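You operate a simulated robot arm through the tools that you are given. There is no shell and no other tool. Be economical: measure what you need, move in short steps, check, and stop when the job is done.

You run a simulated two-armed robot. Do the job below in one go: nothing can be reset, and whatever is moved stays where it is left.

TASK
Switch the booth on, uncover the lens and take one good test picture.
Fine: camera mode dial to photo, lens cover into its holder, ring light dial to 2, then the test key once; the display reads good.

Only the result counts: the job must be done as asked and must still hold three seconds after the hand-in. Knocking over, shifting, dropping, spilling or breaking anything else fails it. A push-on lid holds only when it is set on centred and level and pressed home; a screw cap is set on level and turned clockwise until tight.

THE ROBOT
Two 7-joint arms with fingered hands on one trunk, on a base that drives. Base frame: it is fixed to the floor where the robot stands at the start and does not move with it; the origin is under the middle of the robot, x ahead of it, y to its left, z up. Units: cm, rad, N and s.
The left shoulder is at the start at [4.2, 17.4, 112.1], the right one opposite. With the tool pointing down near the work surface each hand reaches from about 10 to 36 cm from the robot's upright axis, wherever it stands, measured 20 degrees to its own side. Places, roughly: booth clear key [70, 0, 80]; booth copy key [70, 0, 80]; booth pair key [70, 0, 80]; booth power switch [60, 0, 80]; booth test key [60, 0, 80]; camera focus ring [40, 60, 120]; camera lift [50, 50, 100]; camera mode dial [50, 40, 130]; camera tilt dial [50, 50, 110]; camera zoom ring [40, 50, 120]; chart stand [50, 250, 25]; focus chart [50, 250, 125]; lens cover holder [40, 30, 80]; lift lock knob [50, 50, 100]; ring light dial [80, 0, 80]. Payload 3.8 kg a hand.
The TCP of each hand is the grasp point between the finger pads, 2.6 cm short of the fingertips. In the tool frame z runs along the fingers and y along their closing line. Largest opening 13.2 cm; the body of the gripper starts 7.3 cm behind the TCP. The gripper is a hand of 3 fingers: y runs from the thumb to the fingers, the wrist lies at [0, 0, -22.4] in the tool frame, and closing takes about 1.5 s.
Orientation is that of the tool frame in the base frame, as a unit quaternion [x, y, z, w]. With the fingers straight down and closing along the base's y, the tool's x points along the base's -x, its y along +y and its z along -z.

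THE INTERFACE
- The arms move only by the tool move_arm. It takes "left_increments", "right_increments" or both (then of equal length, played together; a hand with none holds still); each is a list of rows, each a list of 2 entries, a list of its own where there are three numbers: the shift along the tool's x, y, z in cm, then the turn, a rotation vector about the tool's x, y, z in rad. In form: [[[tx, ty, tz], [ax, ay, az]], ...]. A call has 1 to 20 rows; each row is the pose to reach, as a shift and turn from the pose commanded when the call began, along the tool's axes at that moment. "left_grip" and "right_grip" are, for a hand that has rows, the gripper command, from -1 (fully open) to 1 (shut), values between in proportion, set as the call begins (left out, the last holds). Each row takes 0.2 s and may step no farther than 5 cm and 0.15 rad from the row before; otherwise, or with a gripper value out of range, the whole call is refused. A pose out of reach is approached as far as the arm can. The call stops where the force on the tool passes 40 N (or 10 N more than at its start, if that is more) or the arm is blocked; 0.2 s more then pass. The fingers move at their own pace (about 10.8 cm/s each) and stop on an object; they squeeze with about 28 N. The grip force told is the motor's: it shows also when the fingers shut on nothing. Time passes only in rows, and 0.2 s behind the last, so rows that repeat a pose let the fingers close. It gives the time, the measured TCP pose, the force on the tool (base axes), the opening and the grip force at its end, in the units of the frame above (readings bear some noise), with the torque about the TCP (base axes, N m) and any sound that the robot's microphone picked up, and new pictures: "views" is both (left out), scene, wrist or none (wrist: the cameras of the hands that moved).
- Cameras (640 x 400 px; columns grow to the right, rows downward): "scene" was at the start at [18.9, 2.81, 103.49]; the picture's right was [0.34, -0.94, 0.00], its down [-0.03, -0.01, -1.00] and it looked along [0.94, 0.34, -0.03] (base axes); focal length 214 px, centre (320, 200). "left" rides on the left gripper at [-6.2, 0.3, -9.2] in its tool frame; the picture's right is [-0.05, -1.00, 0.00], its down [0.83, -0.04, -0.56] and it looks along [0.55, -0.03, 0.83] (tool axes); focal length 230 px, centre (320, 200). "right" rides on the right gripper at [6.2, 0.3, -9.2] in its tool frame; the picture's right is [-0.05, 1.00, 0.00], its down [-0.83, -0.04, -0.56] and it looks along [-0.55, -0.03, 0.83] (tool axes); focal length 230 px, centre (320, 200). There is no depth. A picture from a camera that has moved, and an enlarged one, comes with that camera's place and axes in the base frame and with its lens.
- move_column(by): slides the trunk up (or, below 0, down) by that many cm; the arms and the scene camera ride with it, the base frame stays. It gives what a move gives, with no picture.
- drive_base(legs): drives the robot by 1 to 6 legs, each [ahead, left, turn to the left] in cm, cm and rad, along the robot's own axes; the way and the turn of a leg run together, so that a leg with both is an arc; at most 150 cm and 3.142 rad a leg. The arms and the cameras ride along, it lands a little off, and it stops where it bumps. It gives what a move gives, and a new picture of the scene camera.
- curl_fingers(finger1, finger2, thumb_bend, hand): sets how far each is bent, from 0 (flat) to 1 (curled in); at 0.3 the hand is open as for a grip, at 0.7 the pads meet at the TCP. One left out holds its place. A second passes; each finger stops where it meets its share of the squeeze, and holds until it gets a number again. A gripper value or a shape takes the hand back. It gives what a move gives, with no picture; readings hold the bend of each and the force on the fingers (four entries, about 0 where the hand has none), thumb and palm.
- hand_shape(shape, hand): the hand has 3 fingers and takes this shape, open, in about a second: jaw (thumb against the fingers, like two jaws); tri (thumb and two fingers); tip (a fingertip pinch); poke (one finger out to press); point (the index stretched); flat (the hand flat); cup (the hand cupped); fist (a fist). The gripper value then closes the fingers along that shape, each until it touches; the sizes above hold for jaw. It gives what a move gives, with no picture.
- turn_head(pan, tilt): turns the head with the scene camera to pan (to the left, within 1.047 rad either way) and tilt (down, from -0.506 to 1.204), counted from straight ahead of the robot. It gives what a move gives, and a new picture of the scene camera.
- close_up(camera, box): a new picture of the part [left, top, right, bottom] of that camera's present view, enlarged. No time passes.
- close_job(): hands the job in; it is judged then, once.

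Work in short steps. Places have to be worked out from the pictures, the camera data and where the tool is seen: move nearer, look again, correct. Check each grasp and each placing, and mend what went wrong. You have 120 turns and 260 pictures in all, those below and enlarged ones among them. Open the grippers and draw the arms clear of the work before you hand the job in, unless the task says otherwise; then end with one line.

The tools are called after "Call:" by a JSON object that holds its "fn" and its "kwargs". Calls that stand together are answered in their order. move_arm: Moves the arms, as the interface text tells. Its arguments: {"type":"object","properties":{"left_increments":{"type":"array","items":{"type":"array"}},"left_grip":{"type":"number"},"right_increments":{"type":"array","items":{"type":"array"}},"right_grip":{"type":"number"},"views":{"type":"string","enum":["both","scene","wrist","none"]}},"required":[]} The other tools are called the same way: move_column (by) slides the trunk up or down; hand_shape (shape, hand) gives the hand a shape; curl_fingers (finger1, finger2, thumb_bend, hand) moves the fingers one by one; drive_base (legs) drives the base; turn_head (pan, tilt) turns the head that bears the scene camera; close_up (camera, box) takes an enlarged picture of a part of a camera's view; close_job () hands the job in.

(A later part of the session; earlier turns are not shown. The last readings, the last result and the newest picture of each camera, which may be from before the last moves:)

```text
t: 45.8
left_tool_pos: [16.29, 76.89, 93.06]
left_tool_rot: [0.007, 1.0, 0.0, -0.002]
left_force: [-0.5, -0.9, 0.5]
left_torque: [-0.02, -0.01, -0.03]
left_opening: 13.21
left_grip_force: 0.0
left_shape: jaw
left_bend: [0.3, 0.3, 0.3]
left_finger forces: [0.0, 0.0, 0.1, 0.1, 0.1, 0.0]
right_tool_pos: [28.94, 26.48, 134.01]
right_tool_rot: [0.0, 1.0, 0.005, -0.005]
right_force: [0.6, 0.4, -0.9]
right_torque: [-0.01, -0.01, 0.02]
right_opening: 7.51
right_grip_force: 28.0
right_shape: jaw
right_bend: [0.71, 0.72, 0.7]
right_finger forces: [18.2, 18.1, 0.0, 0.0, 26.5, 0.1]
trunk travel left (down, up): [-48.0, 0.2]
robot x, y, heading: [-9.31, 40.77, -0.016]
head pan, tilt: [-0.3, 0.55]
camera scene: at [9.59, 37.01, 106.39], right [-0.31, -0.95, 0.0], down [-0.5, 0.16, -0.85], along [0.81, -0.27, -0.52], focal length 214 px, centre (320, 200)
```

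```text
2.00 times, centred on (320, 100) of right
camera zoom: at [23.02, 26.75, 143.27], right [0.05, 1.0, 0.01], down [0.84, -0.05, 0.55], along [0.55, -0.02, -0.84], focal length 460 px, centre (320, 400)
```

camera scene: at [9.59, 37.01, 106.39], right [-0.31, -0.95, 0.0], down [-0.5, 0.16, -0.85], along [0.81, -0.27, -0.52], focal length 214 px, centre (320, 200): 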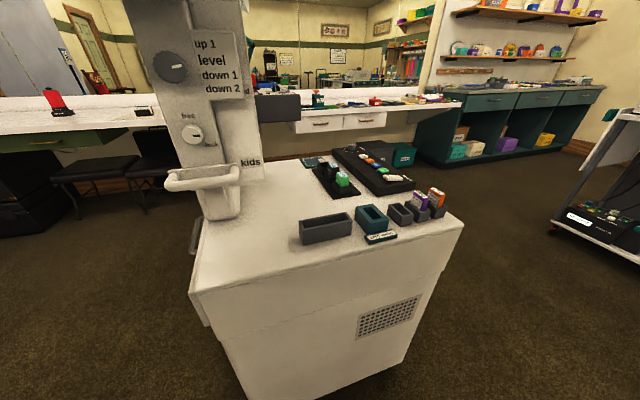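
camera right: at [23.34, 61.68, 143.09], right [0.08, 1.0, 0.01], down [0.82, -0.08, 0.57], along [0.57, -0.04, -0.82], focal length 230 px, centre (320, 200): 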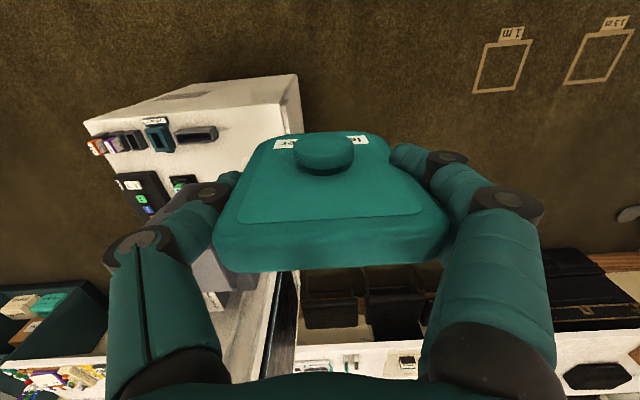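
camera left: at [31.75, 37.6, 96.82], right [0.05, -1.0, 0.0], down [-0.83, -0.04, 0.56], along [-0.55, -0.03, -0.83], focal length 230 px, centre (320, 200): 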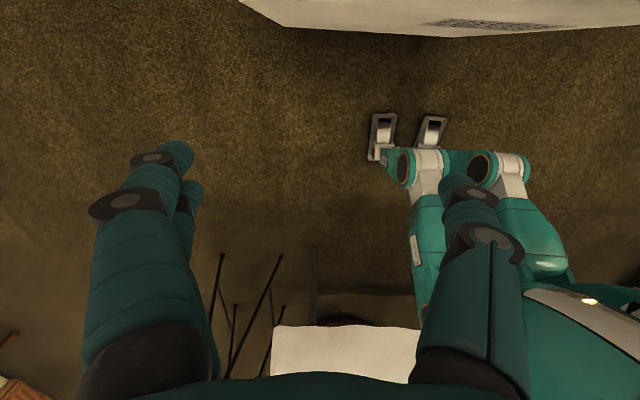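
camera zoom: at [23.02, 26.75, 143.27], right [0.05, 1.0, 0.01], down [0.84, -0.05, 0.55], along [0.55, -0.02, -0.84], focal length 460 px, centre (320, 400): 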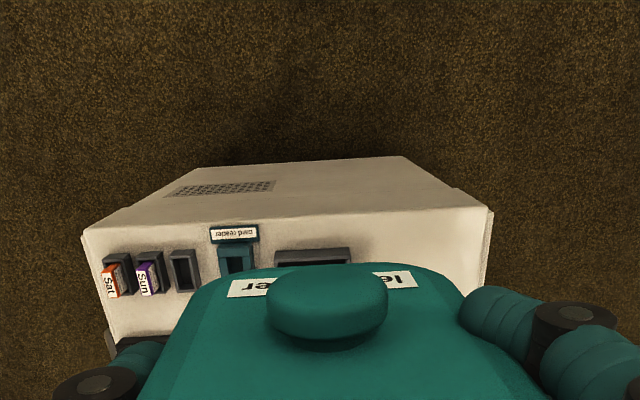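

Triangulation gives the holder at x 41.2–44.2, y 19.4–30.1, top z ≈80, centre (42.7, 24.8), bench at 76.2. Drive ahead 13.5 and right 1.4.

Call:
{"fn": "drive_base", "kwargs": {"legs": [[13.7, -1.4, 0.016]]}}

Call:
{"fn": "move_arm", "kwargs": {"right_increments": [[[0, 0, 5], [0, 0, 0]], [[0, 0, 10], [0, 0, 0]], [[0, 0, 15], [0, 0, 0]], [[0, 0, 20], [0, 0, 0]], [[0, 0, 25], [0, 0, 0]], [[0, 0, 30], [0, 0, 0]], [[0, 0, 33], [0, 0, 0]], [[0, 0, 33], [0, 0, 0]]], "views": "both"}}

```text
t: 47.1
left_tool_pos: [28.85, 75.88, 93.0]
left_tool_rot: [0.001, 1.0, 0.0, 0.0]
left_force: [0.7, -0.3, -0.1]
left_torque: [-0.05, 0.01, -0.04]
left_opening: 13.21
left_grip_force: 0.0
left_shape: jaw
left_bend: [0.3, 0.3, 0.3]
left_finger forces: [0.0, 0.1, 0.1, 0.0, 0.0, 0.0]
right_tool_pos: [42.09, 25.65, 134.02]
right_tool_rot: [-0.008, 1.0, 0.005, -0.005]
right_force: [-0.1, -0.7, -1.4]
right_torque: [-0.01, -0.03, 0.0]
right_opening: 7.5
right_grip_force: 27.7
right_shape: jaw
right_bend: [0.71, 0.72, 0.7]
right_finger forces: [18.2, 18.1, 0.1, 0.0, 26.6, 0.0]
trunk travel left (down, up): [-48.0, 0.2]
robot x, y, heading: [3.14, 38.5, 0.002]
head pan, tilt: [-0.3, 0.55]
camera scene: at [22.65, 35.81, 106.41], right [-0.3, -0.96, 0.0], down [-0.5, 0.15, -0.85], along [0.81, -0.25, -0.52], focal length 214 px, centre (320, 200)
```

scene: 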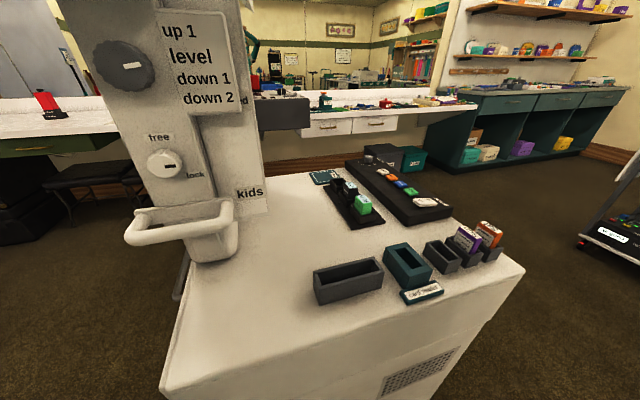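

```text
t: 48.9
left_tool_pos: [28.95, 75.81, 93.01]
left_tool_rot: [0.0, 1.0, 0.001, 0.0]
left_force: [-0.7, 0.2, -0.2]
left_torque: [-0.02, 0.0, 0.0]
left_opening: 13.18
left_grip_force: 0.1
left_shape: jaw
left_bend: [0.3, 0.3, 0.3]
left_finger forces: [0.0, 0.0, 0.0, 0.1, 0.0, 0.1]
right_tool_pos: [41.92, 26.13, 100.88]
right_tool_rot: [-0.008, 1.0, 0.004, -0.005]
right_force: [-0.4, 0.6, 0.0]
right_torque: [0.03, 0.01, -0.02]
right_opening: 7.49
right_grip_force: 28.2
right_shape: jaw
right_bend: [0.71, 0.71, 0.7]
right_finger forces: [19.7, 19.6, 0.0, 0.0, 26.4, 0.1]
trunk travel left (down, up): [-48.0, 0.2]
robot x, y, heading: [3.29, 38.39, 0.004]
head pan, tilt: [-0.3, 0.55]
camera scene: at [22.69, 35.81, 106.39], right [-0.3, -0.96, 0.0], down [-0.5, 0.15, -0.85], along [0.81, -0.25, -0.52], focal length 214 px, centre (320, 200)
camera right: at [36.0, 26.11, 110.14], right [0.04, 1.0, 0.01], down [0.84, -0.03, 0.55], along [0.55, -0.01, -0.84], focal length 230 px, centre (320, 200)
```

scene: 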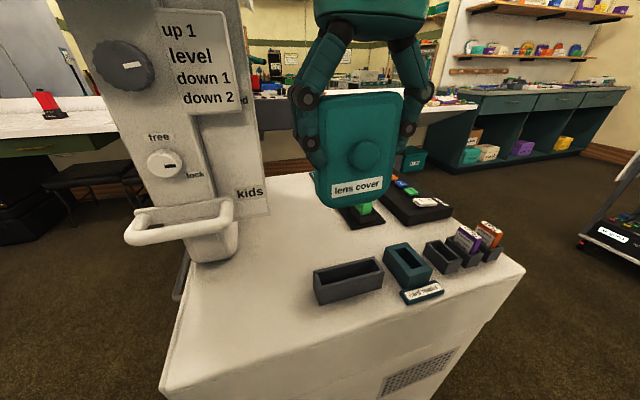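
right: 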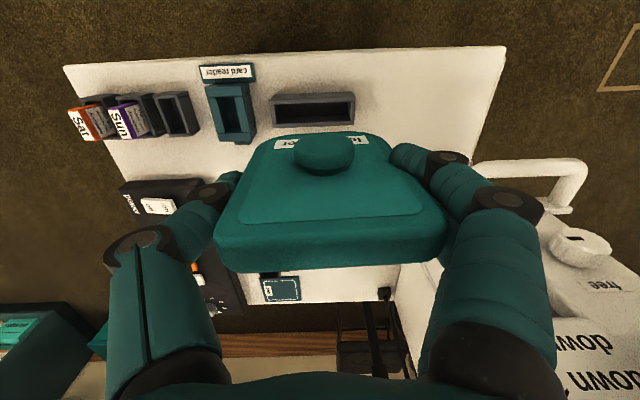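

The slab hangs straight; its bottom is ~8.4 cm below TCP. Enlarge both views to align with the slot.

Call:
{"fn": "close_up", "kwargs": {"camera": "right", "box": [240, 70, 400, 170]}}

Call:
{"fn": "close_up", "kwargs": {"camera": "scene", "box": [290, 180, 450, 310]}}

```text
4.00 times, centred on (320, 120) of right
camera zoom: at [36.0, 26.11, 110.14], right [0.04, 1.0, 0.01], down [0.84, -0.03, 0.55], along [0.55, -0.01, -0.84], focal length 920 px, centre (320, 520)
```

zoom: 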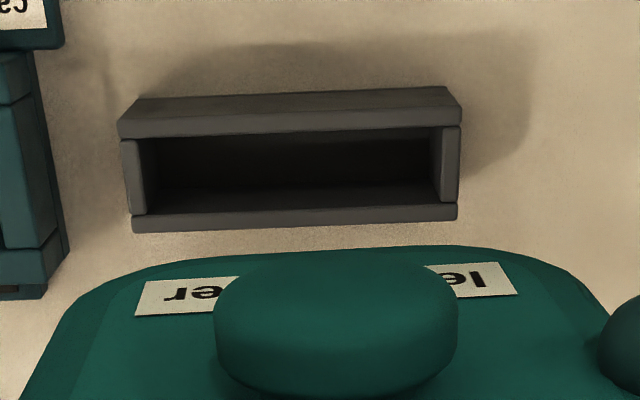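

```text
3.08 times, centred on (370, 245) of scene
camera zoom: at [22.69, 35.81, 106.39], right [-0.3, -0.96, 0.0], down [-0.5, 0.15, -0.85], along [0.81, -0.25, -0.52], focal length 660 px, centre (166, 62)
```

zoom: 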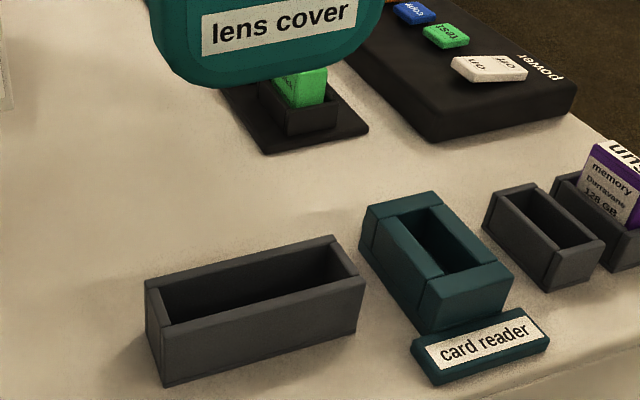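

Slot measured: x 41.64–43.7 (centre 42.67), y centre 25.3, top z 80. Move over it and descend until the slab bottom is ~1.5 cm above the rim.

Call:
{"fn": "move_arm", "kwargs": {"right_increments": [[[-0.5, -0.5, 0], [0, 0, 0.012]], [[-0.94, -0.92, 2], [0, 0, 0.012]], [[-0.94, -0.92, 6], [0, 0, 0.012]], [[-0.94, -0.92, 9], [0, 0, 0.012]], [[-0.94, -0.92, 11], [0, 0, 0.012]], [[-0.94, -0.92, 11], [0, 0, 0.012]]], "views": "none"}}

Call:
{"fn": "close_up", "kwargs": {"camera": "scene", "box": [270, 160, 470, 310]}}

Call:
{"fn": "close_up", "kwargs": {"camera": "right", "box": [200, 60, 440, 210]}}

```text
t: 50.3
left_tool_pos: [28.88, 75.74, 93.03]
left_tool_rot: [-0.001, 1.0, 0.0, -0.002]
left_force: [0.5, 0.0, 1.0]
left_torque: [0.0, 0.01, -0.01]
left_opening: 13.18
left_grip_force: 0.0
left_shape: jaw
left_bend: [0.3, 0.3, 0.3]
left_finger forces: [0.0, 0.0, 0.1, 0.1, 0.1, 0.0]
right_tool_pos: [42.56, 25.17, 89.8]
right_tool_rot: [-0.002, 1.0, 0.005, -0.005]
right_force: [0.0, -0.3, 0.1]
right_torque: [-0.01, -0.02, -0.02]
right_opening: 7.46
right_grip_force: 28.3
right_shape: jaw
right_bend: [0.71, 0.71, 0.7]
right_finger forces: [20.0, 20.1, 0.1, 0.0, 26.4, 0.0]
trunk travel left (down, up): [-48.0, 0.2]
robot x, y, heading: [3.05, 38.52, 0.002]
head pan, tilt: [-0.3, 0.55]
```

```text
2.67 times, centred on (370, 235) of scene
camera zoom: at [22.69, 35.81, 106.39], right [-0.3, -0.96, 0.0], down [-0.5, 0.15, -0.85], along [0.81, -0.25, -0.52], focal length 572 px, centre (187, 107)
```

zoom: 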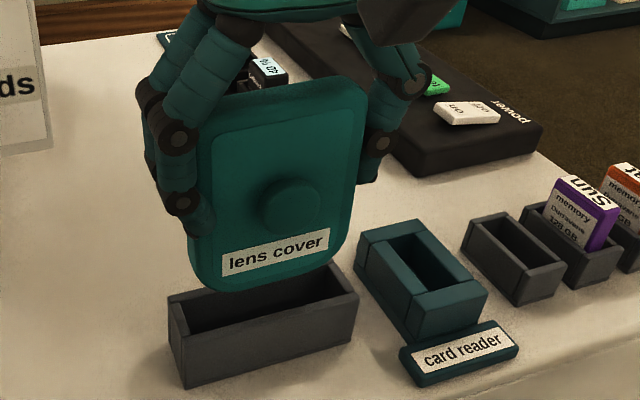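

```text
2.67 times, centred on (320, 135) of right
camera zoom: at [36.66, 25.33, 99.12], right [0.05, 1.0, 0.01], down [0.84, -0.05, 0.55], along [0.55, -0.02, -0.84], focal length 614 px, centre (320, 373)
```

zoom: 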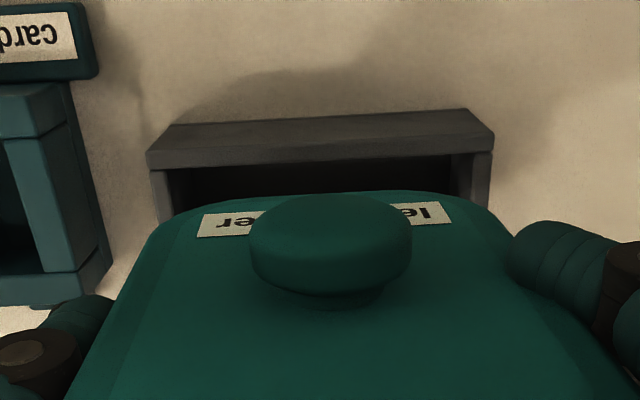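

Views give the slab's lower front edge at x ≈42.0±0.2 versus near slot wall 41.5–41.6; shift -0.15 in x, lower 1 cm and look again.

Call:
{"fn": "move_arm", "kwargs": {"right_increments": [[[0.15, 0.05, 0], [0, 0, 0]], [[0.15, 0.05, 0.5], [0, 0, 0]], [[0.15, 0.05, 0.9], [0, 0, 0]], [[0.15, 0.05, 0.9], [0, 0, 0]]], "views": "none"}}

Call:
{"fn": "close_up", "kwargs": {"camera": "scene", "box": [310, 220, 410, 310]}}

Call:
{"fn": "close_up", "kwargs": {"camera": "right", "box": [240, 80, 400, 180]}}

```text
t: 51.3
left_tool_pos: [28.81, 75.79, 92.95]
left_tool_rot: [0.0, 1.0, 0.0, -0.001]
left_force: [-0.8, -0.5, -0.1]
left_torque: [-0.02, 0.0, -0.02]
left_opening: 13.18
left_grip_force: 0.1
left_shape: jaw
left_bend: [0.3, 0.3, 0.3]
left_finger forces: [0.0, 0.0, 0.1, 0.0, 0.0, 0.0]
right_tool_pos: [42.34, 25.11, 88.97]
right_tool_rot: [-0.001, 1.0, 0.004, -0.005]
right_force: [-0.2, 0.2, -1.2]
right_torque: [-0.01, -0.01, -0.02]
right_opening: 7.46
right_grip_force: 28.1
right_shape: jaw
right_bend: [0.71, 0.71, 0.7]
right_finger forces: [20.0, 20.0, 0.0, 0.1, 26.4, 0.1]
trunk travel left (down, up): [-48.0, 0.2]
robot x, y, heading: [3.24, 38.75, -0.0]
head pan, tilt: [-0.3, 0.55]
```

```text
4.44 times, centred on (360, 265) of scene
camera zoom: at [22.69, 35.8, 106.38], right [-0.3, -0.96, 0.0], down [-0.5, 0.15, -0.85], along [0.81, -0.25, -0.52], focal length 953 px, centre (142, -89)
```

zoom: 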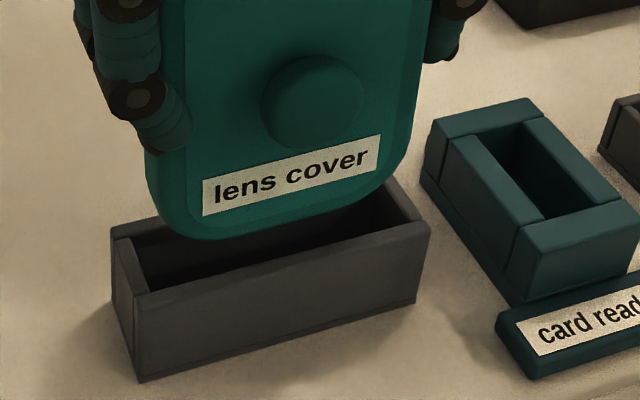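

```text
4.00 times, centred on (320, 130) of right
camera zoom: at [36.54, 25.32, 98.3], right [0.05, 1.0, 0.01], down [0.84, -0.04, 0.55], along [0.55, -0.02, -0.84], focal length 920 px, centre (320, 480)
```

zoom: 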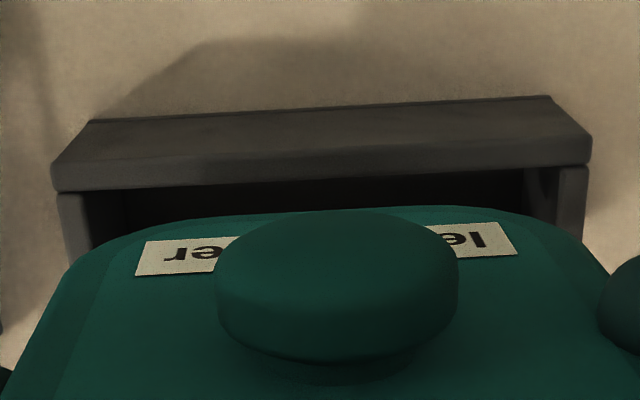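

No contact yet; estimates now put the slab centred in the slot within ~0.15. Lower further in small steps, watching the force.

Call:
{"fn": "move_arm", "kwargs": {"right_increments": [[[-0.05, 0, 0.4], [0, 0, 0]], [[-0.05, 0, 0.8], [0, 0, 0]], [[-0.05, 0, 1.2], [0, 0, 0]], [[-0.05, 0, 1.6], [0, 0, 0]]], "views": "none"}}

Call:
{"fn": "close_up", "kwargs": {"camera": "scene", "box": [310, 220, 410, 310]}}

Call:
{"fn": "close_up", "kwargs": {"camera": "right", "box": [240, 80, 400, 180]}}

```text
t: 52.3
left_tool_pos: [28.78, 75.91, 92.93]
left_tool_rot: [-0.001, 1.0, 0.0, -0.001]
left_force: [0.1, 0.3, -0.6]
left_torque: [-0.02, -0.02, 0.01]
left_opening: 13.21
left_grip_force: 0.0
left_shape: jaw
left_bend: [0.3, 0.3, 0.3]
left_finger forces: [0.0, 0.0, 0.1, 0.0, 0.0, 0.0]
right_tool_pos: [42.55, 25.13, 87.42]
right_tool_rot: [-0.001, 1.0, 0.005, -0.005]
right_force: [0.5, 0.5, -0.7]
right_torque: [0.01, -0.03, 0.02]
right_opening: 7.46
right_grip_force: 28.0
right_shape: jaw
right_bend: [0.71, 0.71, 0.7]
right_finger forces: [20.0, 20.0, 0.0, 0.0, 26.5, 0.0]
trunk travel left (down, up): [-48.0, 0.2]
robot x, y, heading: [2.85, 38.83, 0.002]
head pan, tilt: [-0.3, 0.55]
```

```text
4.44 times, centred on (360, 265) of scene
camera zoom: at [22.7, 35.8, 106.38], right [-0.3, -0.96, 0.0], down [-0.5, 0.15, -0.85], along [0.81, -0.25, -0.52], focal length 953 px, centre (142, -89)
```

zoom: 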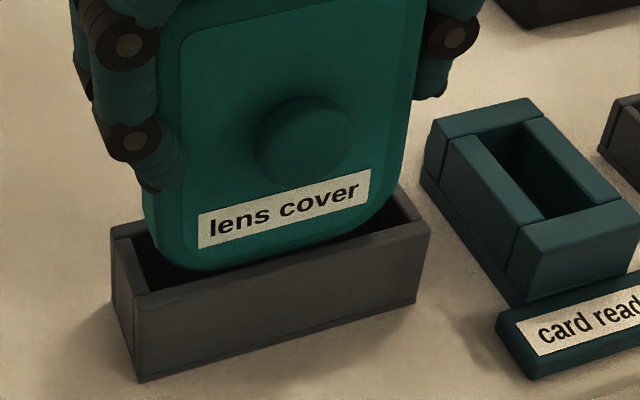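

```text
4.00 times, centred on (320, 130) of right
camera zoom: at [36.62, 25.38, 96.7], right [0.05, 1.0, 0.01], down [0.84, -0.04, 0.55], along [0.55, -0.02, -0.84], focal length 920 px, centre (320, 480)
```

zoom: 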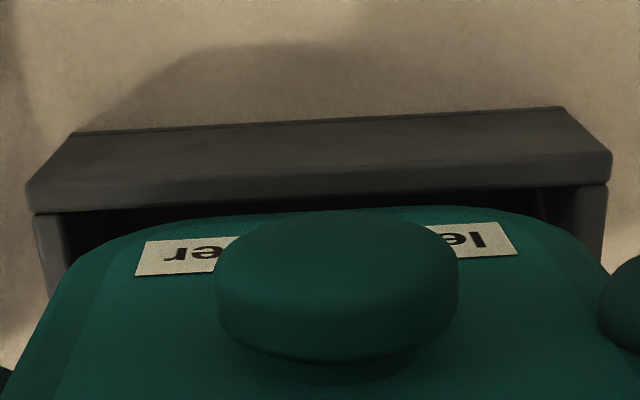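

The slab bottom is now inside the rim with no force. Continue down to the floor of the slot.

Call:
{"fn": "move_arm", "kwargs": {"right_increments": [[[0, 0, 0.5], [0, 0, 0]], [[0, 0, 1.0], [0, 0, 0]], [[0, 0, 1.5], [0, 0, 0]], [[0, 0, 2.0], [0, 0, 0]], [[0, 0, 2.3], [0, 0, 0]]], "views": "none"}}

Call:
{"fn": "close_up", "kwargs": {"camera": "scene", "box": [310, 220, 410, 310]}}

```text
t: 53.5
left_tool_pos: [28.96, 75.94, 92.95]
left_tool_rot: [0.0, 1.0, 0.001, -0.001]
left_force: [-0.7, 1.0, 0.3]
left_torque: [0.0, 0.04, 0.01]
left_opening: 13.22
left_grip_force: 0.1
left_shape: jaw
left_bend: [0.3, 0.3, 0.3]
left_finger forces: [0.0, 0.0, 0.0, 0.0, 0.0, 0.0]
right_tool_pos: [42.54, 25.25, 85.21]
right_tool_rot: [-0.002, 1.0, 0.005, -0.004]
right_force: [-0.5, -0.7, -1.4]
right_torque: [-0.01, 0.03, 0.01]
right_opening: 7.5
right_grip_force: 27.7
right_shape: jaw
right_bend: [0.71, 0.71, 0.7]
right_finger forces: [20.2, 20.1, 0.0, 0.0, 26.5, 0.0]
trunk travel left (down, up): [-48.0, 0.2]
robot x, y, heading: [3.03, 38.49, -0.002]
head pan, tilt: [-0.3, 0.55]
```

```text
4.44 times, centred on (360, 265) of scene
camera zoom: at [22.7, 35.8, 106.38], right [-0.3, -0.96, 0.0], down [-0.5, 0.15, -0.85], along [0.81, -0.25, -0.52], focal length 953 px, centre (142, -89)
```

zoom: 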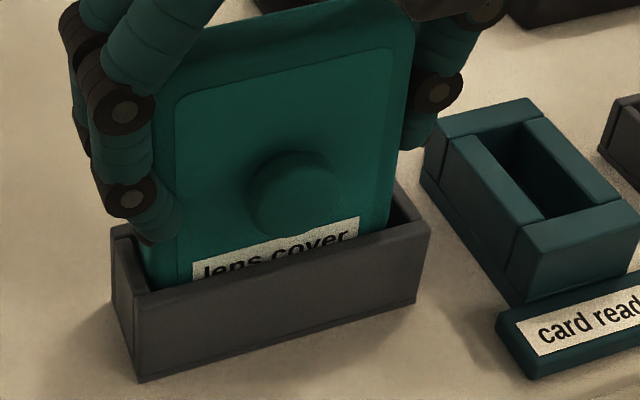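

The slab is well into the slot. Lower to the floor (at most 1.2 cm more).

Call:
{"fn": "move_arm", "kwargs": {"right_increments": [[[0, 0, 0.3], [0, 0, 0]], [[0, 0, 0.6], [0, 0, 0]], [[0, 0, 0.9], [0, 0, 0]], [[0, 0, 1.2], [0, 0, 0]]], "views": "none"}}

Call:
{"fn": "close_up", "kwargs": {"camera": "scene", "box": [290, 200, 430, 310]}}

```text
t: 54.5
left_tool_pos: [28.81, 75.89, 93.02]
left_tool_rot: [0.0, 1.0, 0.0, 0.001]
left_force: [-0.3, -0.5, 0.2]
left_torque: [-0.01, 0.01, -0.03]
left_opening: 13.18
left_grip_force: 0.2
left_shape: jaw
left_bend: [0.3, 0.3, 0.3]
left_finger forces: [0.1, 0.0, 0.0, 0.0, 0.1, 0.0]
right_tool_pos: [42.55, 25.28, 84.19]
right_tool_rot: [-0.002, 1.0, 0.005, -0.001]
right_force: [-1.9, -3.0, 19.3]
right_torque: [0.09, 0.0, 0.04]
right_opening: 7.46
right_grip_force: 28.4
right_shape: jaw
right_bend: [0.71, 0.71, 0.7]
right_finger forces: [21.6, 19.4, 0.0, 0.0, 28.7, 0.1]
trunk travel left (down, up): [-48.0, 0.2]
robot x, y, heading: [3.22, 38.66, -0.002]
head pan, tilt: [-0.3, 0.55]
```

```text
3.64 times, centred on (360, 255) of scene
camera zoom: at [22.56, 35.79, 106.46], right [-0.3, -0.96, 0.0], down [-0.5, 0.15, -0.85], along [0.82, -0.25, -0.52], focal length 780 px, centre (174, 0)
```

zoom: 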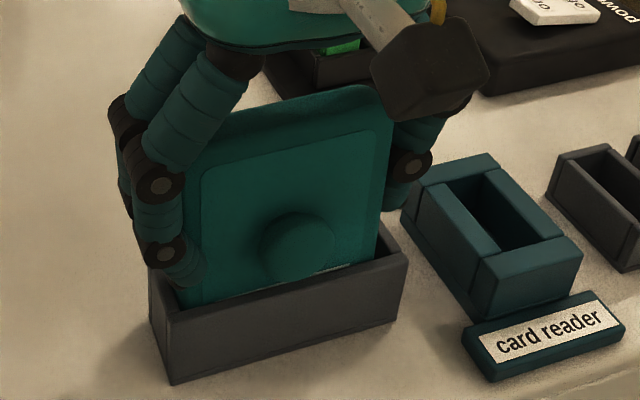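

It rests on the slot floor. Open partway and rise straight up.

Call:
{"fn": "move_arm", "kwargs": {"right_increments": [[[0, 0, -0.2], [0, 0, 0]], [[0, 0, -0.2], [0, 0, 0]], [[0, 0, -0.2], [0, 0, 0]], [[0, 0, -0.2], [0, 0, 0]]], "right_grip": -0.4, "views": "none"}}

Call:
{"fn": "close_up", "kwargs": {"camera": "right", "box": [0, 0, 640, 400]}}

```text
t: 55.5
left_tool_pos: [28.85, 75.79, 92.85]
left_tool_rot: [0.0, 1.0, 0.0, 0.0]
left_force: [0.2, 0.1, 0.3]
left_torque: [-0.01, 0.02, 0.03]
left_opening: 13.2
left_grip_force: 0.0
left_shape: jaw
left_bend: [0.3, 0.3, 0.3]
left_finger forces: [0.0, 0.0, 0.1, 0.0, 0.0, 0.1]
right_tool_pos: [42.41, 25.06, 84.18]
right_tool_rot: [-0.002, 1.0, 0.004, -0.005]
right_force: [1.2, -2.5, 6.6]
right_torque: [-0.01, -0.03, -0.03]
right_opening: 8.6
right_grip_force: 0.1
right_shape: jaw
right_bend: [0.71, 0.71, 0.64]
right_finger forces: [12.5, 13.8, 0.0, 0.0, 0.1, 0.0]
trunk travel left (down, up): [-48.0, 0.2]
robot x, y, heading: [3.53, 38.56, 0.0]
head pan, tilt: [-0.3, 0.55]
```

```text
1.00 times, centred on (320, 200) of right
camera zoom: at [36.52, 25.35, 93.43], right [0.05, 1.0, 0.01], down [0.84, -0.04, 0.55], along [0.55, -0.02, -0.84], focal length 230 px, centre (320, 200)
```

zoom: 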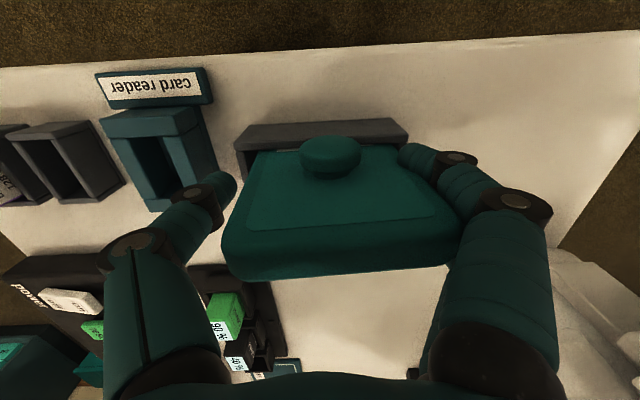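

The thumb has released but the fingers still read ~13 N on their side; open a little more and see.

Call:
{"fn": "move_arm", "kwargs": {"right_increments": [[[0, 0.3, -0.1], [0, 0, 0]], [[0, 0.5, -0.2], [0, 0, 0]], [[0, 0.5, -0.2], [0, 0, 0]], [[0, 0.5, -0.2], [0, 0, 0]]], "right_grip": -0.5, "views": "wrist"}}

Call:
{"fn": "close_up", "kwargs": {"camera": "scene", "box": [290, 200, 430, 310]}}

```text
t: 56.5
left_tool_pos: [28.92, 75.77, 93.0]
left_tool_rot: [0.0, 1.0, 0.0, 0.0]
left_force: [0.4, 0.3, -0.2]
left_torque: [0.02, -0.02, 0.01]
left_opening: 13.21
left_grip_force: 0.0
left_shape: jaw
left_bend: [0.3, 0.3, 0.3]
left_finger forces: [0.1, 0.1, 0.0, 0.0, 0.0, 0.1]
right_tool_pos: [42.44, 25.6, 84.28]
right_tool_rot: [-0.002, 1.0, 0.005, -0.006]
right_force: [-1.1, -9.5, -2.1]
right_torque: [-0.48, 0.06, 0.05]
right_opening: 8.84
right_grip_force: 0.0
right_shape: jaw
right_bend: [0.7, 0.71, 0.6]
right_finger forces: [13.7, 12.3, 0.0, 0.0, 0.0, 0.0]
trunk travel left (down, up): [-48.0, 0.2]
robot x, y, heading: [3.18, 38.55, -0.003]
head pan, tilt: [-0.3, 0.55]
camera right: at [36.56, 25.8, 93.59], right [0.05, 1.0, 0.01], down [0.84, -0.04, 0.55], along [0.54, -0.02, -0.84], focal length 230 px, centre (320, 200)
```

right: 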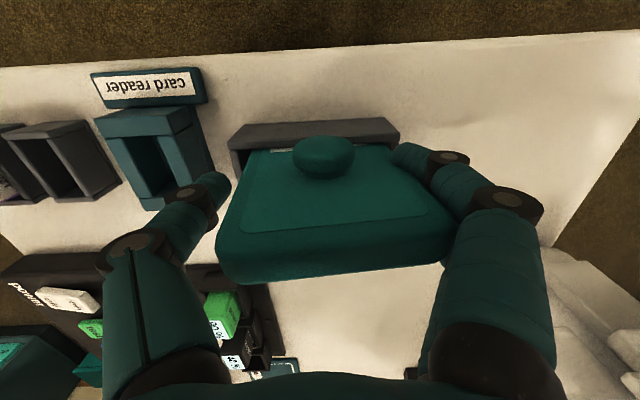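

```text
3.64 times, centred on (360, 255) of scene
camera zoom: at [22.69, 35.72, 106.37], right [-0.3, -0.96, 0.0], down [-0.5, 0.16, -0.85], along [0.81, -0.25, -0.52], focal length 780 px, centre (174, 0)
```

zoom: 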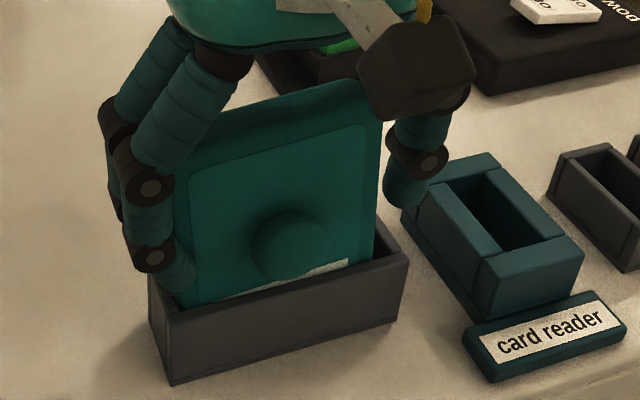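

The two fingertips are inside the slot end, pressing outward on the end wall. Centre the hand again, ease the opening to ~8.2 cm, and lift straight up.

Call:
{"fn": "move_arm", "kwargs": {"right_increments": [[[0, -0.3, 0], [0, 0, 0]], [[0, -0.35, 0], [0, 0, 0]], [[0, -0.35, 0], [0, 0, 0]], [[0, -0.35, -0.5], [0, 0, 0]], [[0, -0.35, -1], [0, 0, 0]], [[0, -0.35, -1.5], [0, 0, 0]]], "right_grip": -0.24, "views": "wrist"}}

Call:
{"fn": "close_up", "kwargs": {"camera": "scene", "box": [290, 200, 430, 310]}}

```text
t: 57.9
left_tool_pos: [28.95, 75.89, 92.93]
left_tool_rot: [-0.001, 1.0, 0.0, 0.0]
left_force: [1.1, -0.7, 0.0]
left_torque: [0.02, 0.02, 0.0]
left_opening: 13.2
left_grip_force: 0.1
left_shape: jaw
left_bend: [0.3, 0.3, 0.3]
left_finger forces: [0.0, 0.0, 0.1, 0.1, 0.0, 0.1]
right_tool_pos: [42.67, 25.26, 85.87]
right_tool_rot: [-0.002, 1.0, 0.005, -0.005]
right_force: [0.4, -1.1, 0.1]
right_torque: [-0.05, -0.03, 0.02]
right_opening: 8.0
right_grip_force: 0.0
right_shape: jaw
right_bend: [0.71, 0.71, 0.69]
right_finger forces: [11.5, 11.6, 0.1, 0.0, 0.0, 0.0]
trunk travel left (down, up): [-48.0, 0.2]
robot x, y, heading: [3.56, 38.76, 0.001]
head pan, tilt: [-0.3, 0.55]
camera right: at [36.66, 25.55, 95.18], right [0.05, 1.0, 0.01], down [0.84, -0.05, 0.55], along [0.55, -0.02, -0.84], focal length 230 px, centre (320, 200)
```

right: 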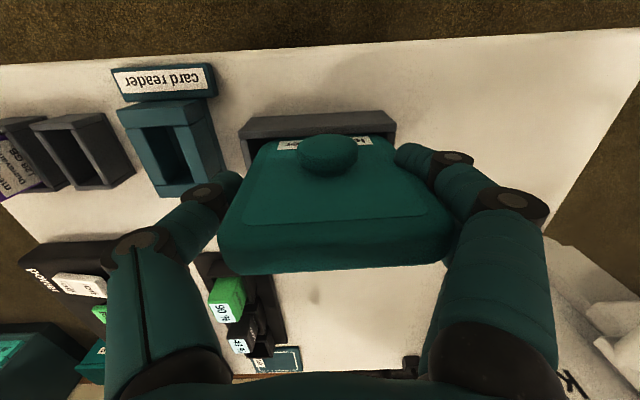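

```text
3.64 times, centred on (360, 255) of scene
camera zoom: at [22.69, 35.79, 106.39], right [-0.3, -0.96, 0.0], down [-0.5, 0.15, -0.85], along [0.81, -0.25, -0.52], focal length 780 px, centre (174, 0)
```

zoom: 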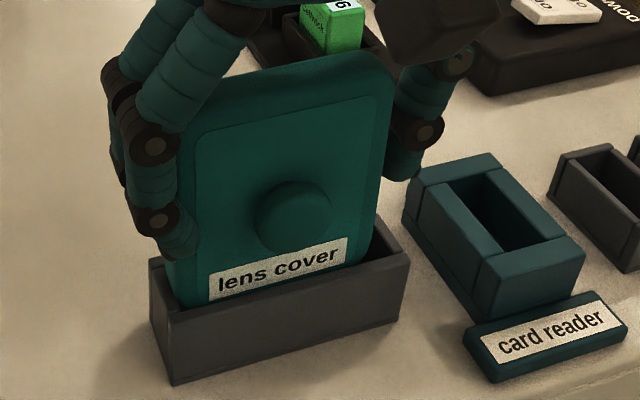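

The slab rose with the hand: its edge is wedged between the two fingers (equal 11.5 N on both). Lower it back to the floor and open one finger at a time.

Call:
{"fn": "move_arm", "kwargs": {"right_increments": [[[0, 0, 0.5], [0, 0, 0]], [[0, 0, 1.0], [0, 0, 0]], [[0, 0, 1.4], [0, 0, 0]], [[0, 0, 1.6], [0, 0, 0]]], "views": "none"}}

Call:
{"fn": "curl_fingers", "kwargs": {"hand": "right", "finger1": 0.62}}

Call:
{"fn": "close_up", "kwargs": {"camera": "right", "box": [200, 80, 560, 305]}}

```text
t: 58.9
left_tool_pos: [28.87, 75.84, 92.87]
left_tool_rot: [0.001, 1.0, 0.0, 0.0]
left_force: [-1.0, 0.4, -0.1]
left_torque: [0.02, 0.0, -0.01]
left_opening: 13.19
left_grip_force: 0.0
left_shape: jaw
left_bend: [0.3, 0.3, 0.3]
left_finger forces: [0.0, 0.0, 0.0, 0.0, 0.0, 0.1]
right_tool_pos: [42.42, 25.35, 84.45]
right_tool_rot: [-0.002, 1.0, 0.004, -0.005]
right_force: [0.6, -3.2, -0.5]
right_torque: [-0.08, -0.06, -0.04]
right_opening: 7.9
right_grip_force: 0.1
right_shape: jaw
right_bend: [0.71, 0.72, 0.69]
right_finger forces: [11.8, 12.2, 0.0, 0.2, 0.0, 0.0]
trunk travel left (down, up): [-48.0, 0.2]
robot x, y, heading: [3.12, 38.62, -0.002]
head pan, tilt: [-0.3, 0.55]
```

```text
t: 59.9
left_tool_pos: [28.91, 75.94, 92.99]
left_tool_rot: [0.0, 1.0, -0.001, 0.001]
left_force: [-0.5, 0.0, 0.9]
left_torque: [0.02, -0.04, 0.02]
left_opening: 13.22
left_grip_force: 0.1
left_shape: jaw
left_bend: [0.3, 0.3, 0.3]
left_finger forces: [0.0, 0.0, 0.0, 0.1, 0.0, 0.0]
right_tool_pos: [42.51, 25.46, 84.46]
right_tool_rot: [-0.003, 1.0, 0.005, -0.003]
right_force: [-1.0, 4.4, 10.5]
right_torque: [0.43, 0.15, -0.08]
right_opening: 7.85
right_grip_force: 19.1
right_shape: fingers
right_bend: [0.57, 0.72, 0.68]
right_finger forces: [21.4, 14.1, 0.1, 0.1, 2.8, 0.1]
trunk travel left (down, up): [-48.0, 0.2]
robot x, y, heading: [3.23, 38.46, -0.003]
head pan, tilt: [-0.3, 0.55]
```

```text
1.78 times, centred on (380, 192) of right
camera zoom: at [36.56, 25.68, 93.72], right [0.05, 1.0, 0.01], down [0.84, -0.05, 0.55], along [0.55, -0.02, -0.84], focal length 409 px, centre (213, 213)
```

zoom: 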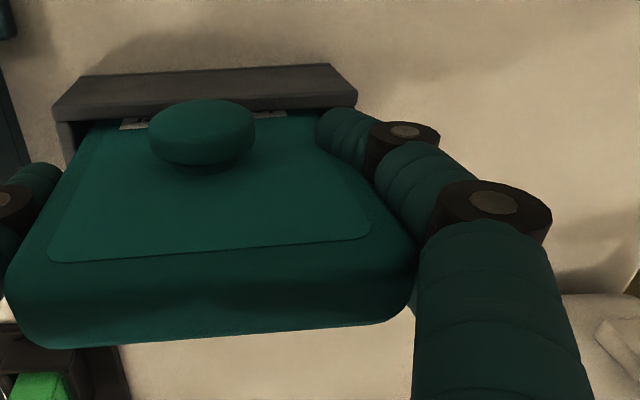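

Check from the scene camera what finger 1 is touching.

Call:
{"fn": "close_up", "kwargs": {"camera": "scene", "box": [290, 210, 390, 310]}}

```text
4.00 times, centred on (340, 260) of scene
camera zoom: at [22.64, 35.84, 106.41], right [-0.3, -0.96, 0.0], down [-0.5, 0.15, -0.85], along [0.81, -0.25, -0.52], focal length 858 px, centre (240, -40)
```

zoom: 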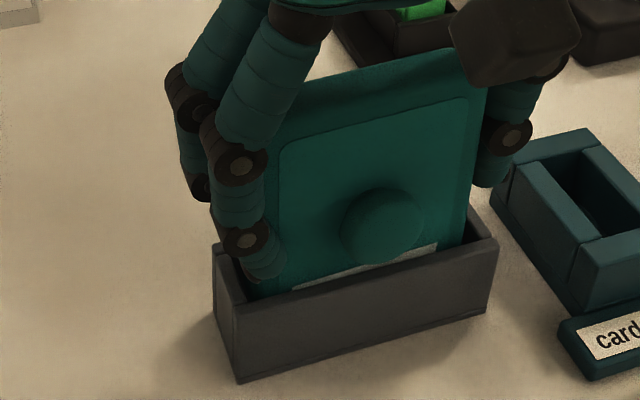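

The slab's edge has slipped between the two fingers (one curled in front, one behind). The "tri" shape should spread the fingers apart and open them, freeing it.

Call:
{"fn": "hand_shape", "kwargs": {"hand": "right", "shape": "tri"}}

Call:
{"fn": "close_up", "kwargs": {"camera": "scene", "box": [270, 170, 430, 310]}}

Call:
{"fn": "close_up", "kwargs": {"camera": "right", "box": [0, 0, 640, 400]}}

```text
t: 60.8
left_tool_pos: [28.81, 75.84, 93.03]
left_tool_rot: [0.0, 1.0, 0.0, 0.0]
left_force: [0.2, 0.3, 0.1]
left_torque: [0.01, -0.04, -0.02]
left_opening: 13.19
left_grip_force: 0.0
left_shape: jaw
left_bend: [0.3, 0.3, 0.3]
left_finger forces: [0.0, 0.0, 0.0, 0.0, 0.1, 0.1]
right_tool_pos: [42.57, 25.27, 84.29]
right_tool_rot: [-0.002, 1.0, 0.005, -0.005]
right_force: [0.6, 0.1, 0.5]
right_torque: [-0.04, 0.0, -0.03]
right_opening: 13.2
right_grip_force: 0.0
right_shape: tri
right_bend: [0.3, 0.3, 0.3]
right_finger forces: [0.0, 0.0, 0.0, 0.1, 0.0, 0.0]
trunk travel left (down, up): [-48.0, 0.2]
robot x, y, heading: [3.12, 38.59, 0.0]
head pan, tilt: [-0.3, 0.55]
```

```text
2.86 times, centred on (350, 240) of scene
camera zoom: at [22.67, 35.79, 106.38], right [-0.3, -0.96, 0.0], down [-0.5, 0.15, -0.85], along [0.81, -0.25, -0.52], focal length 613 px, centre (234, 86)
```

zoom: 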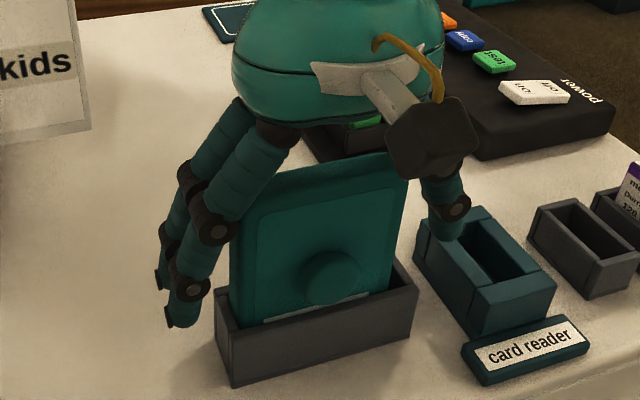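

```text
1.00 times, centred on (320, 200) of right
camera zoom: at [36.54, 25.6, 93.58], right [0.05, 1.0, 0.01], down [0.84, -0.04, 0.55], along [0.55, -0.02, -0.84], focal length 230 px, centre (320, 200)
```

zoom: 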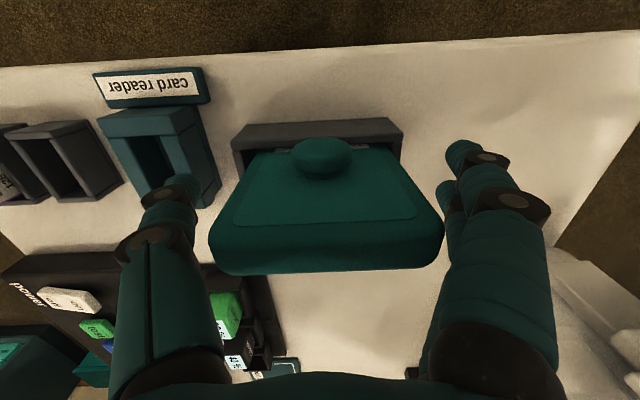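

Released with no force. Rise straight up.

Call:
{"fn": "move_arm", "kwargs": {"right_increments": [[[0, 0, -2], [0, 0, 0]], [[0, 0, -5], [0, 0, 0]], [[0, 0, -9], [0, 0, 0]], [[0, 0, -13], [0, 0, 0]], [[0, 0, -17], [0, 0, 0]]], "views": "wrist"}}

Call:
{"fn": "close_up", "kwargs": {"camera": "scene", "box": [270, 170, 430, 310]}}

```text
t: 62.0
left_tool_pos: [28.84, 75.82, 93.03]
left_tool_rot: [0.0, 1.0, 0.0, 0.0]
left_force: [0.8, 0.1, -0.2]
left_torque: [0.02, 0.01, 0.02]
left_opening: 13.23
left_grip_force: 0.0
left_shape: jaw
left_bend: [0.3, 0.3, 0.3]
left_finger forces: [0.1, 0.0, 0.1, 0.0, 0.1, 0.1]
right_tool_pos: [42.59, 25.15, 101.38]
right_tool_rot: [-0.002, 1.0, 0.004, -0.004]
right_force: [0.0, 1.1, 0.0]
right_torque: [0.01, 0.01, 0.01]
right_opening: 13.18
right_grip_force: 0.0
right_shape: tri
right_bend: [0.3, 0.3, 0.3]
right_finger forces: [0.1, 0.1, 0.1, 0.0, 0.0, 0.0]
trunk travel left (down, up): [-48.0, 0.2]
robot x, y, heading: [3.03, 38.88, 0.004]
head pan, tilt: [-0.3, 0.55]
camera right: at [36.6, 25.44, 110.55], right [0.05, 1.0, 0.01], down [0.84, -0.04, 0.55], along [0.55, -0.02, -0.84], focal length 230 px, centre (320, 200)
```

right: 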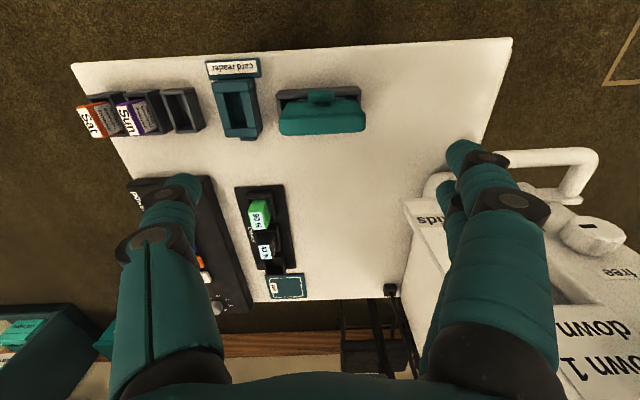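

```text
2.86 times, centred on (350, 240) of scene
camera zoom: at [22.67, 35.82, 106.39], right [-0.3, -0.96, 0.0], down [-0.5, 0.15, -0.85], along [0.81, -0.25, -0.52], focal length 613 px, centre (234, 86)
```

zoom: 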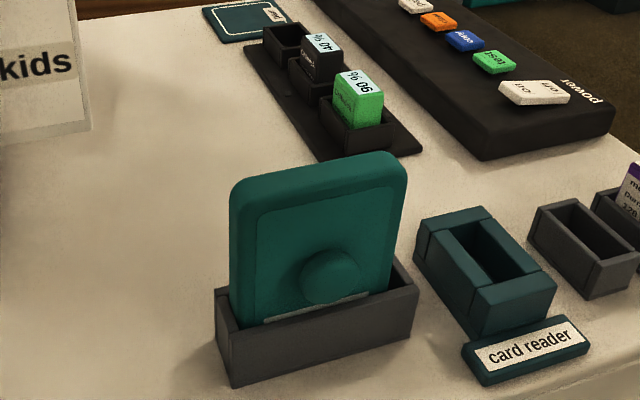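

The cover sits in its holder. The panel lies along the right edge of the bench (x 50–85, y≈0), best reached from the bench's right side facing +y. I back off, drive around and turn left.

Call:
{"fn": "drive_base", "kwargs": {"legs": [[-12, 0, 0], [0, -100, 0], [72, 0, 0], [0, 0, 1.571]]}}

Call:
{"fn": "turn_head", "kwargs": {"pan": -0.2, "tilt": 0.5}}

```text
t: 75.4
left_tool_pos: [25.23, -37.08, 92.97]
left_tool_rot: [-0.704, 0.71, 0.0, -0.001]
left_force: [0.3, -0.2, -0.4]
left_torque: [-0.02, -0.01, -0.01]
left_opening: 13.17
left_grip_force: 0.0
left_shape: jaw
left_bend: [0.3, 0.3, 0.3]
left_finger forces: [0.0, 0.0, 0.0, 0.0, 0.0, 0.0]
right_tool_pos: [75.96, -23.81, 101.27]
right_tool_rot: [-0.705, 0.709, 0.0, -0.007]
right_force: [0.0, -0.3, -0.8]
right_torque: [-0.02, -0.04, 0.01]
right_opening: 13.16
right_grip_force: 0.1
right_shape: tri
right_bend: [0.3, 0.3, 0.3]
right_finger forces: [0.0, 0.1, 0.1, 0.0, 0.0, 0.0]
trunk travel left (down, up): [-48.0, 0.2]
robot x, y, heading: [62.03, -62.93, 1.56]
head pan, tilt: [-0.3, 0.55]
camera scene: at [65.02, -43.95, 106.38], right [0.95, -0.3, 0.0], down [-0.16, -0.5, -0.85], along [0.26, 0.81, -0.52], focal length 214 px, centre (320, 200)
```

scene: 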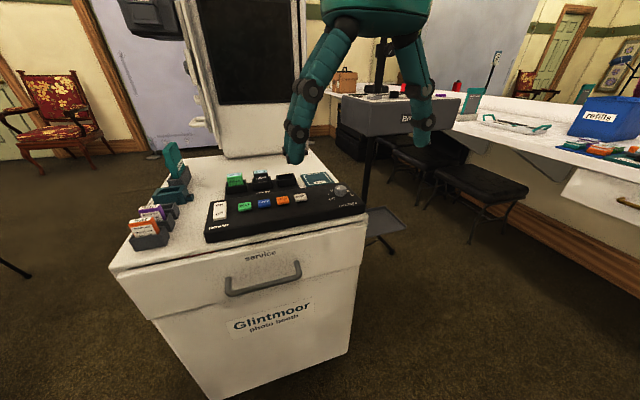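

```text
t: 76.0
left_tool_pos: [25.12, -37.02, 92.96]
left_tool_rot: [-0.704, 0.71, -0.001, -0.001]
left_force: [0.4, -0.8, -0.8]
left_torque: [-0.01, -0.02, -0.02]
left_opening: 13.21
left_grip_force: 0.1
left_shape: jaw
left_bend: [0.3, 0.3, 0.3]
left_finger forces: [0.0, 0.0, 0.1, 0.1, 0.0, 0.0]
right_tool_pos: [76.02, -23.83, 101.24]
right_tool_rot: [-0.705, 0.709, 0.0, -0.007]
right_force: [0.0, 0.0, 0.2]
right_torque: [0.01, -0.01, -0.01]
right_opening: 13.18
right_grip_force: 0.0
right_shape: tri
right_bend: [0.3, 0.3, 0.3]
right_finger forces: [0.1, 0.0, 0.0, 0.0, 0.0, 0.1]
trunk travel left (down, up): [-48.0, 0.2]
robot x, y, heading: [62.21, -63.1, 1.56]
head pan, tilt: [-0.201, 0.499]
camera scene: at [64.18, -43.61, 106.84], right [0.98, -0.21, 0.0], down [-0.1, -0.47, -0.88], along [0.18, 0.86, -0.48], focal length 214 px, centre (320, 200)
```

scene: 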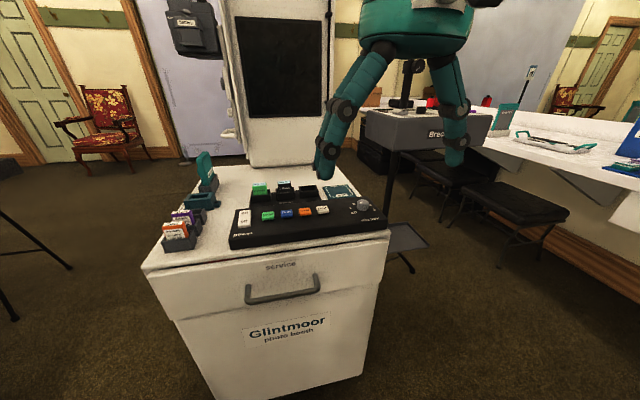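

Good view of the panel; enlarge it and the screen.

Call:
{"fn": "close_up", "kwargs": {"camera": "scene", "box": [220, 170, 400, 260]}}

Call:
{"fn": "close_up", "kwargs": {"camera": "scene", "box": [140, 0, 340, 125]}}

```text
3.56 times, centred on (310, 215) of scene
camera zoom: at [64.18, -43.61, 106.84], right [0.98, -0.21, 0.0], down [-0.1, -0.47, -0.88], along [0.18, 0.86, -0.48], focal length 763 px, centre (356, 147)
```

zoom: 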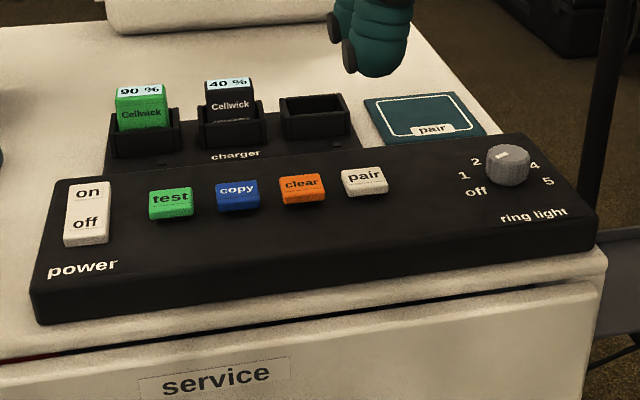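

```text
3.20 times, centred on (240, 62) of scene
camera zoom: at [64.18, -43.61, 106.84], right [0.98, -0.21, 0.0], down [-0.1, -0.47, -0.88], along [0.18, 0.86, -0.48], focal length 686 px, centre (576, 640)
```

zoom: 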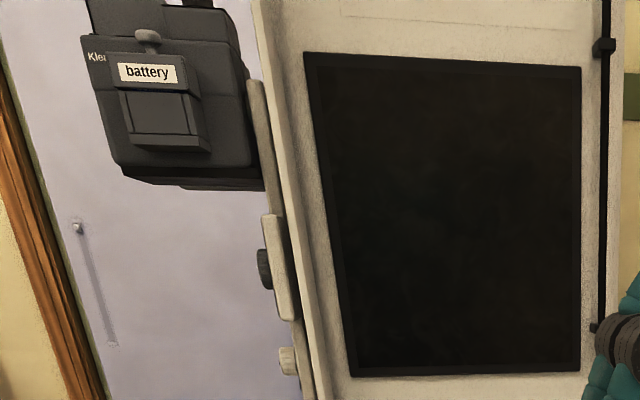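

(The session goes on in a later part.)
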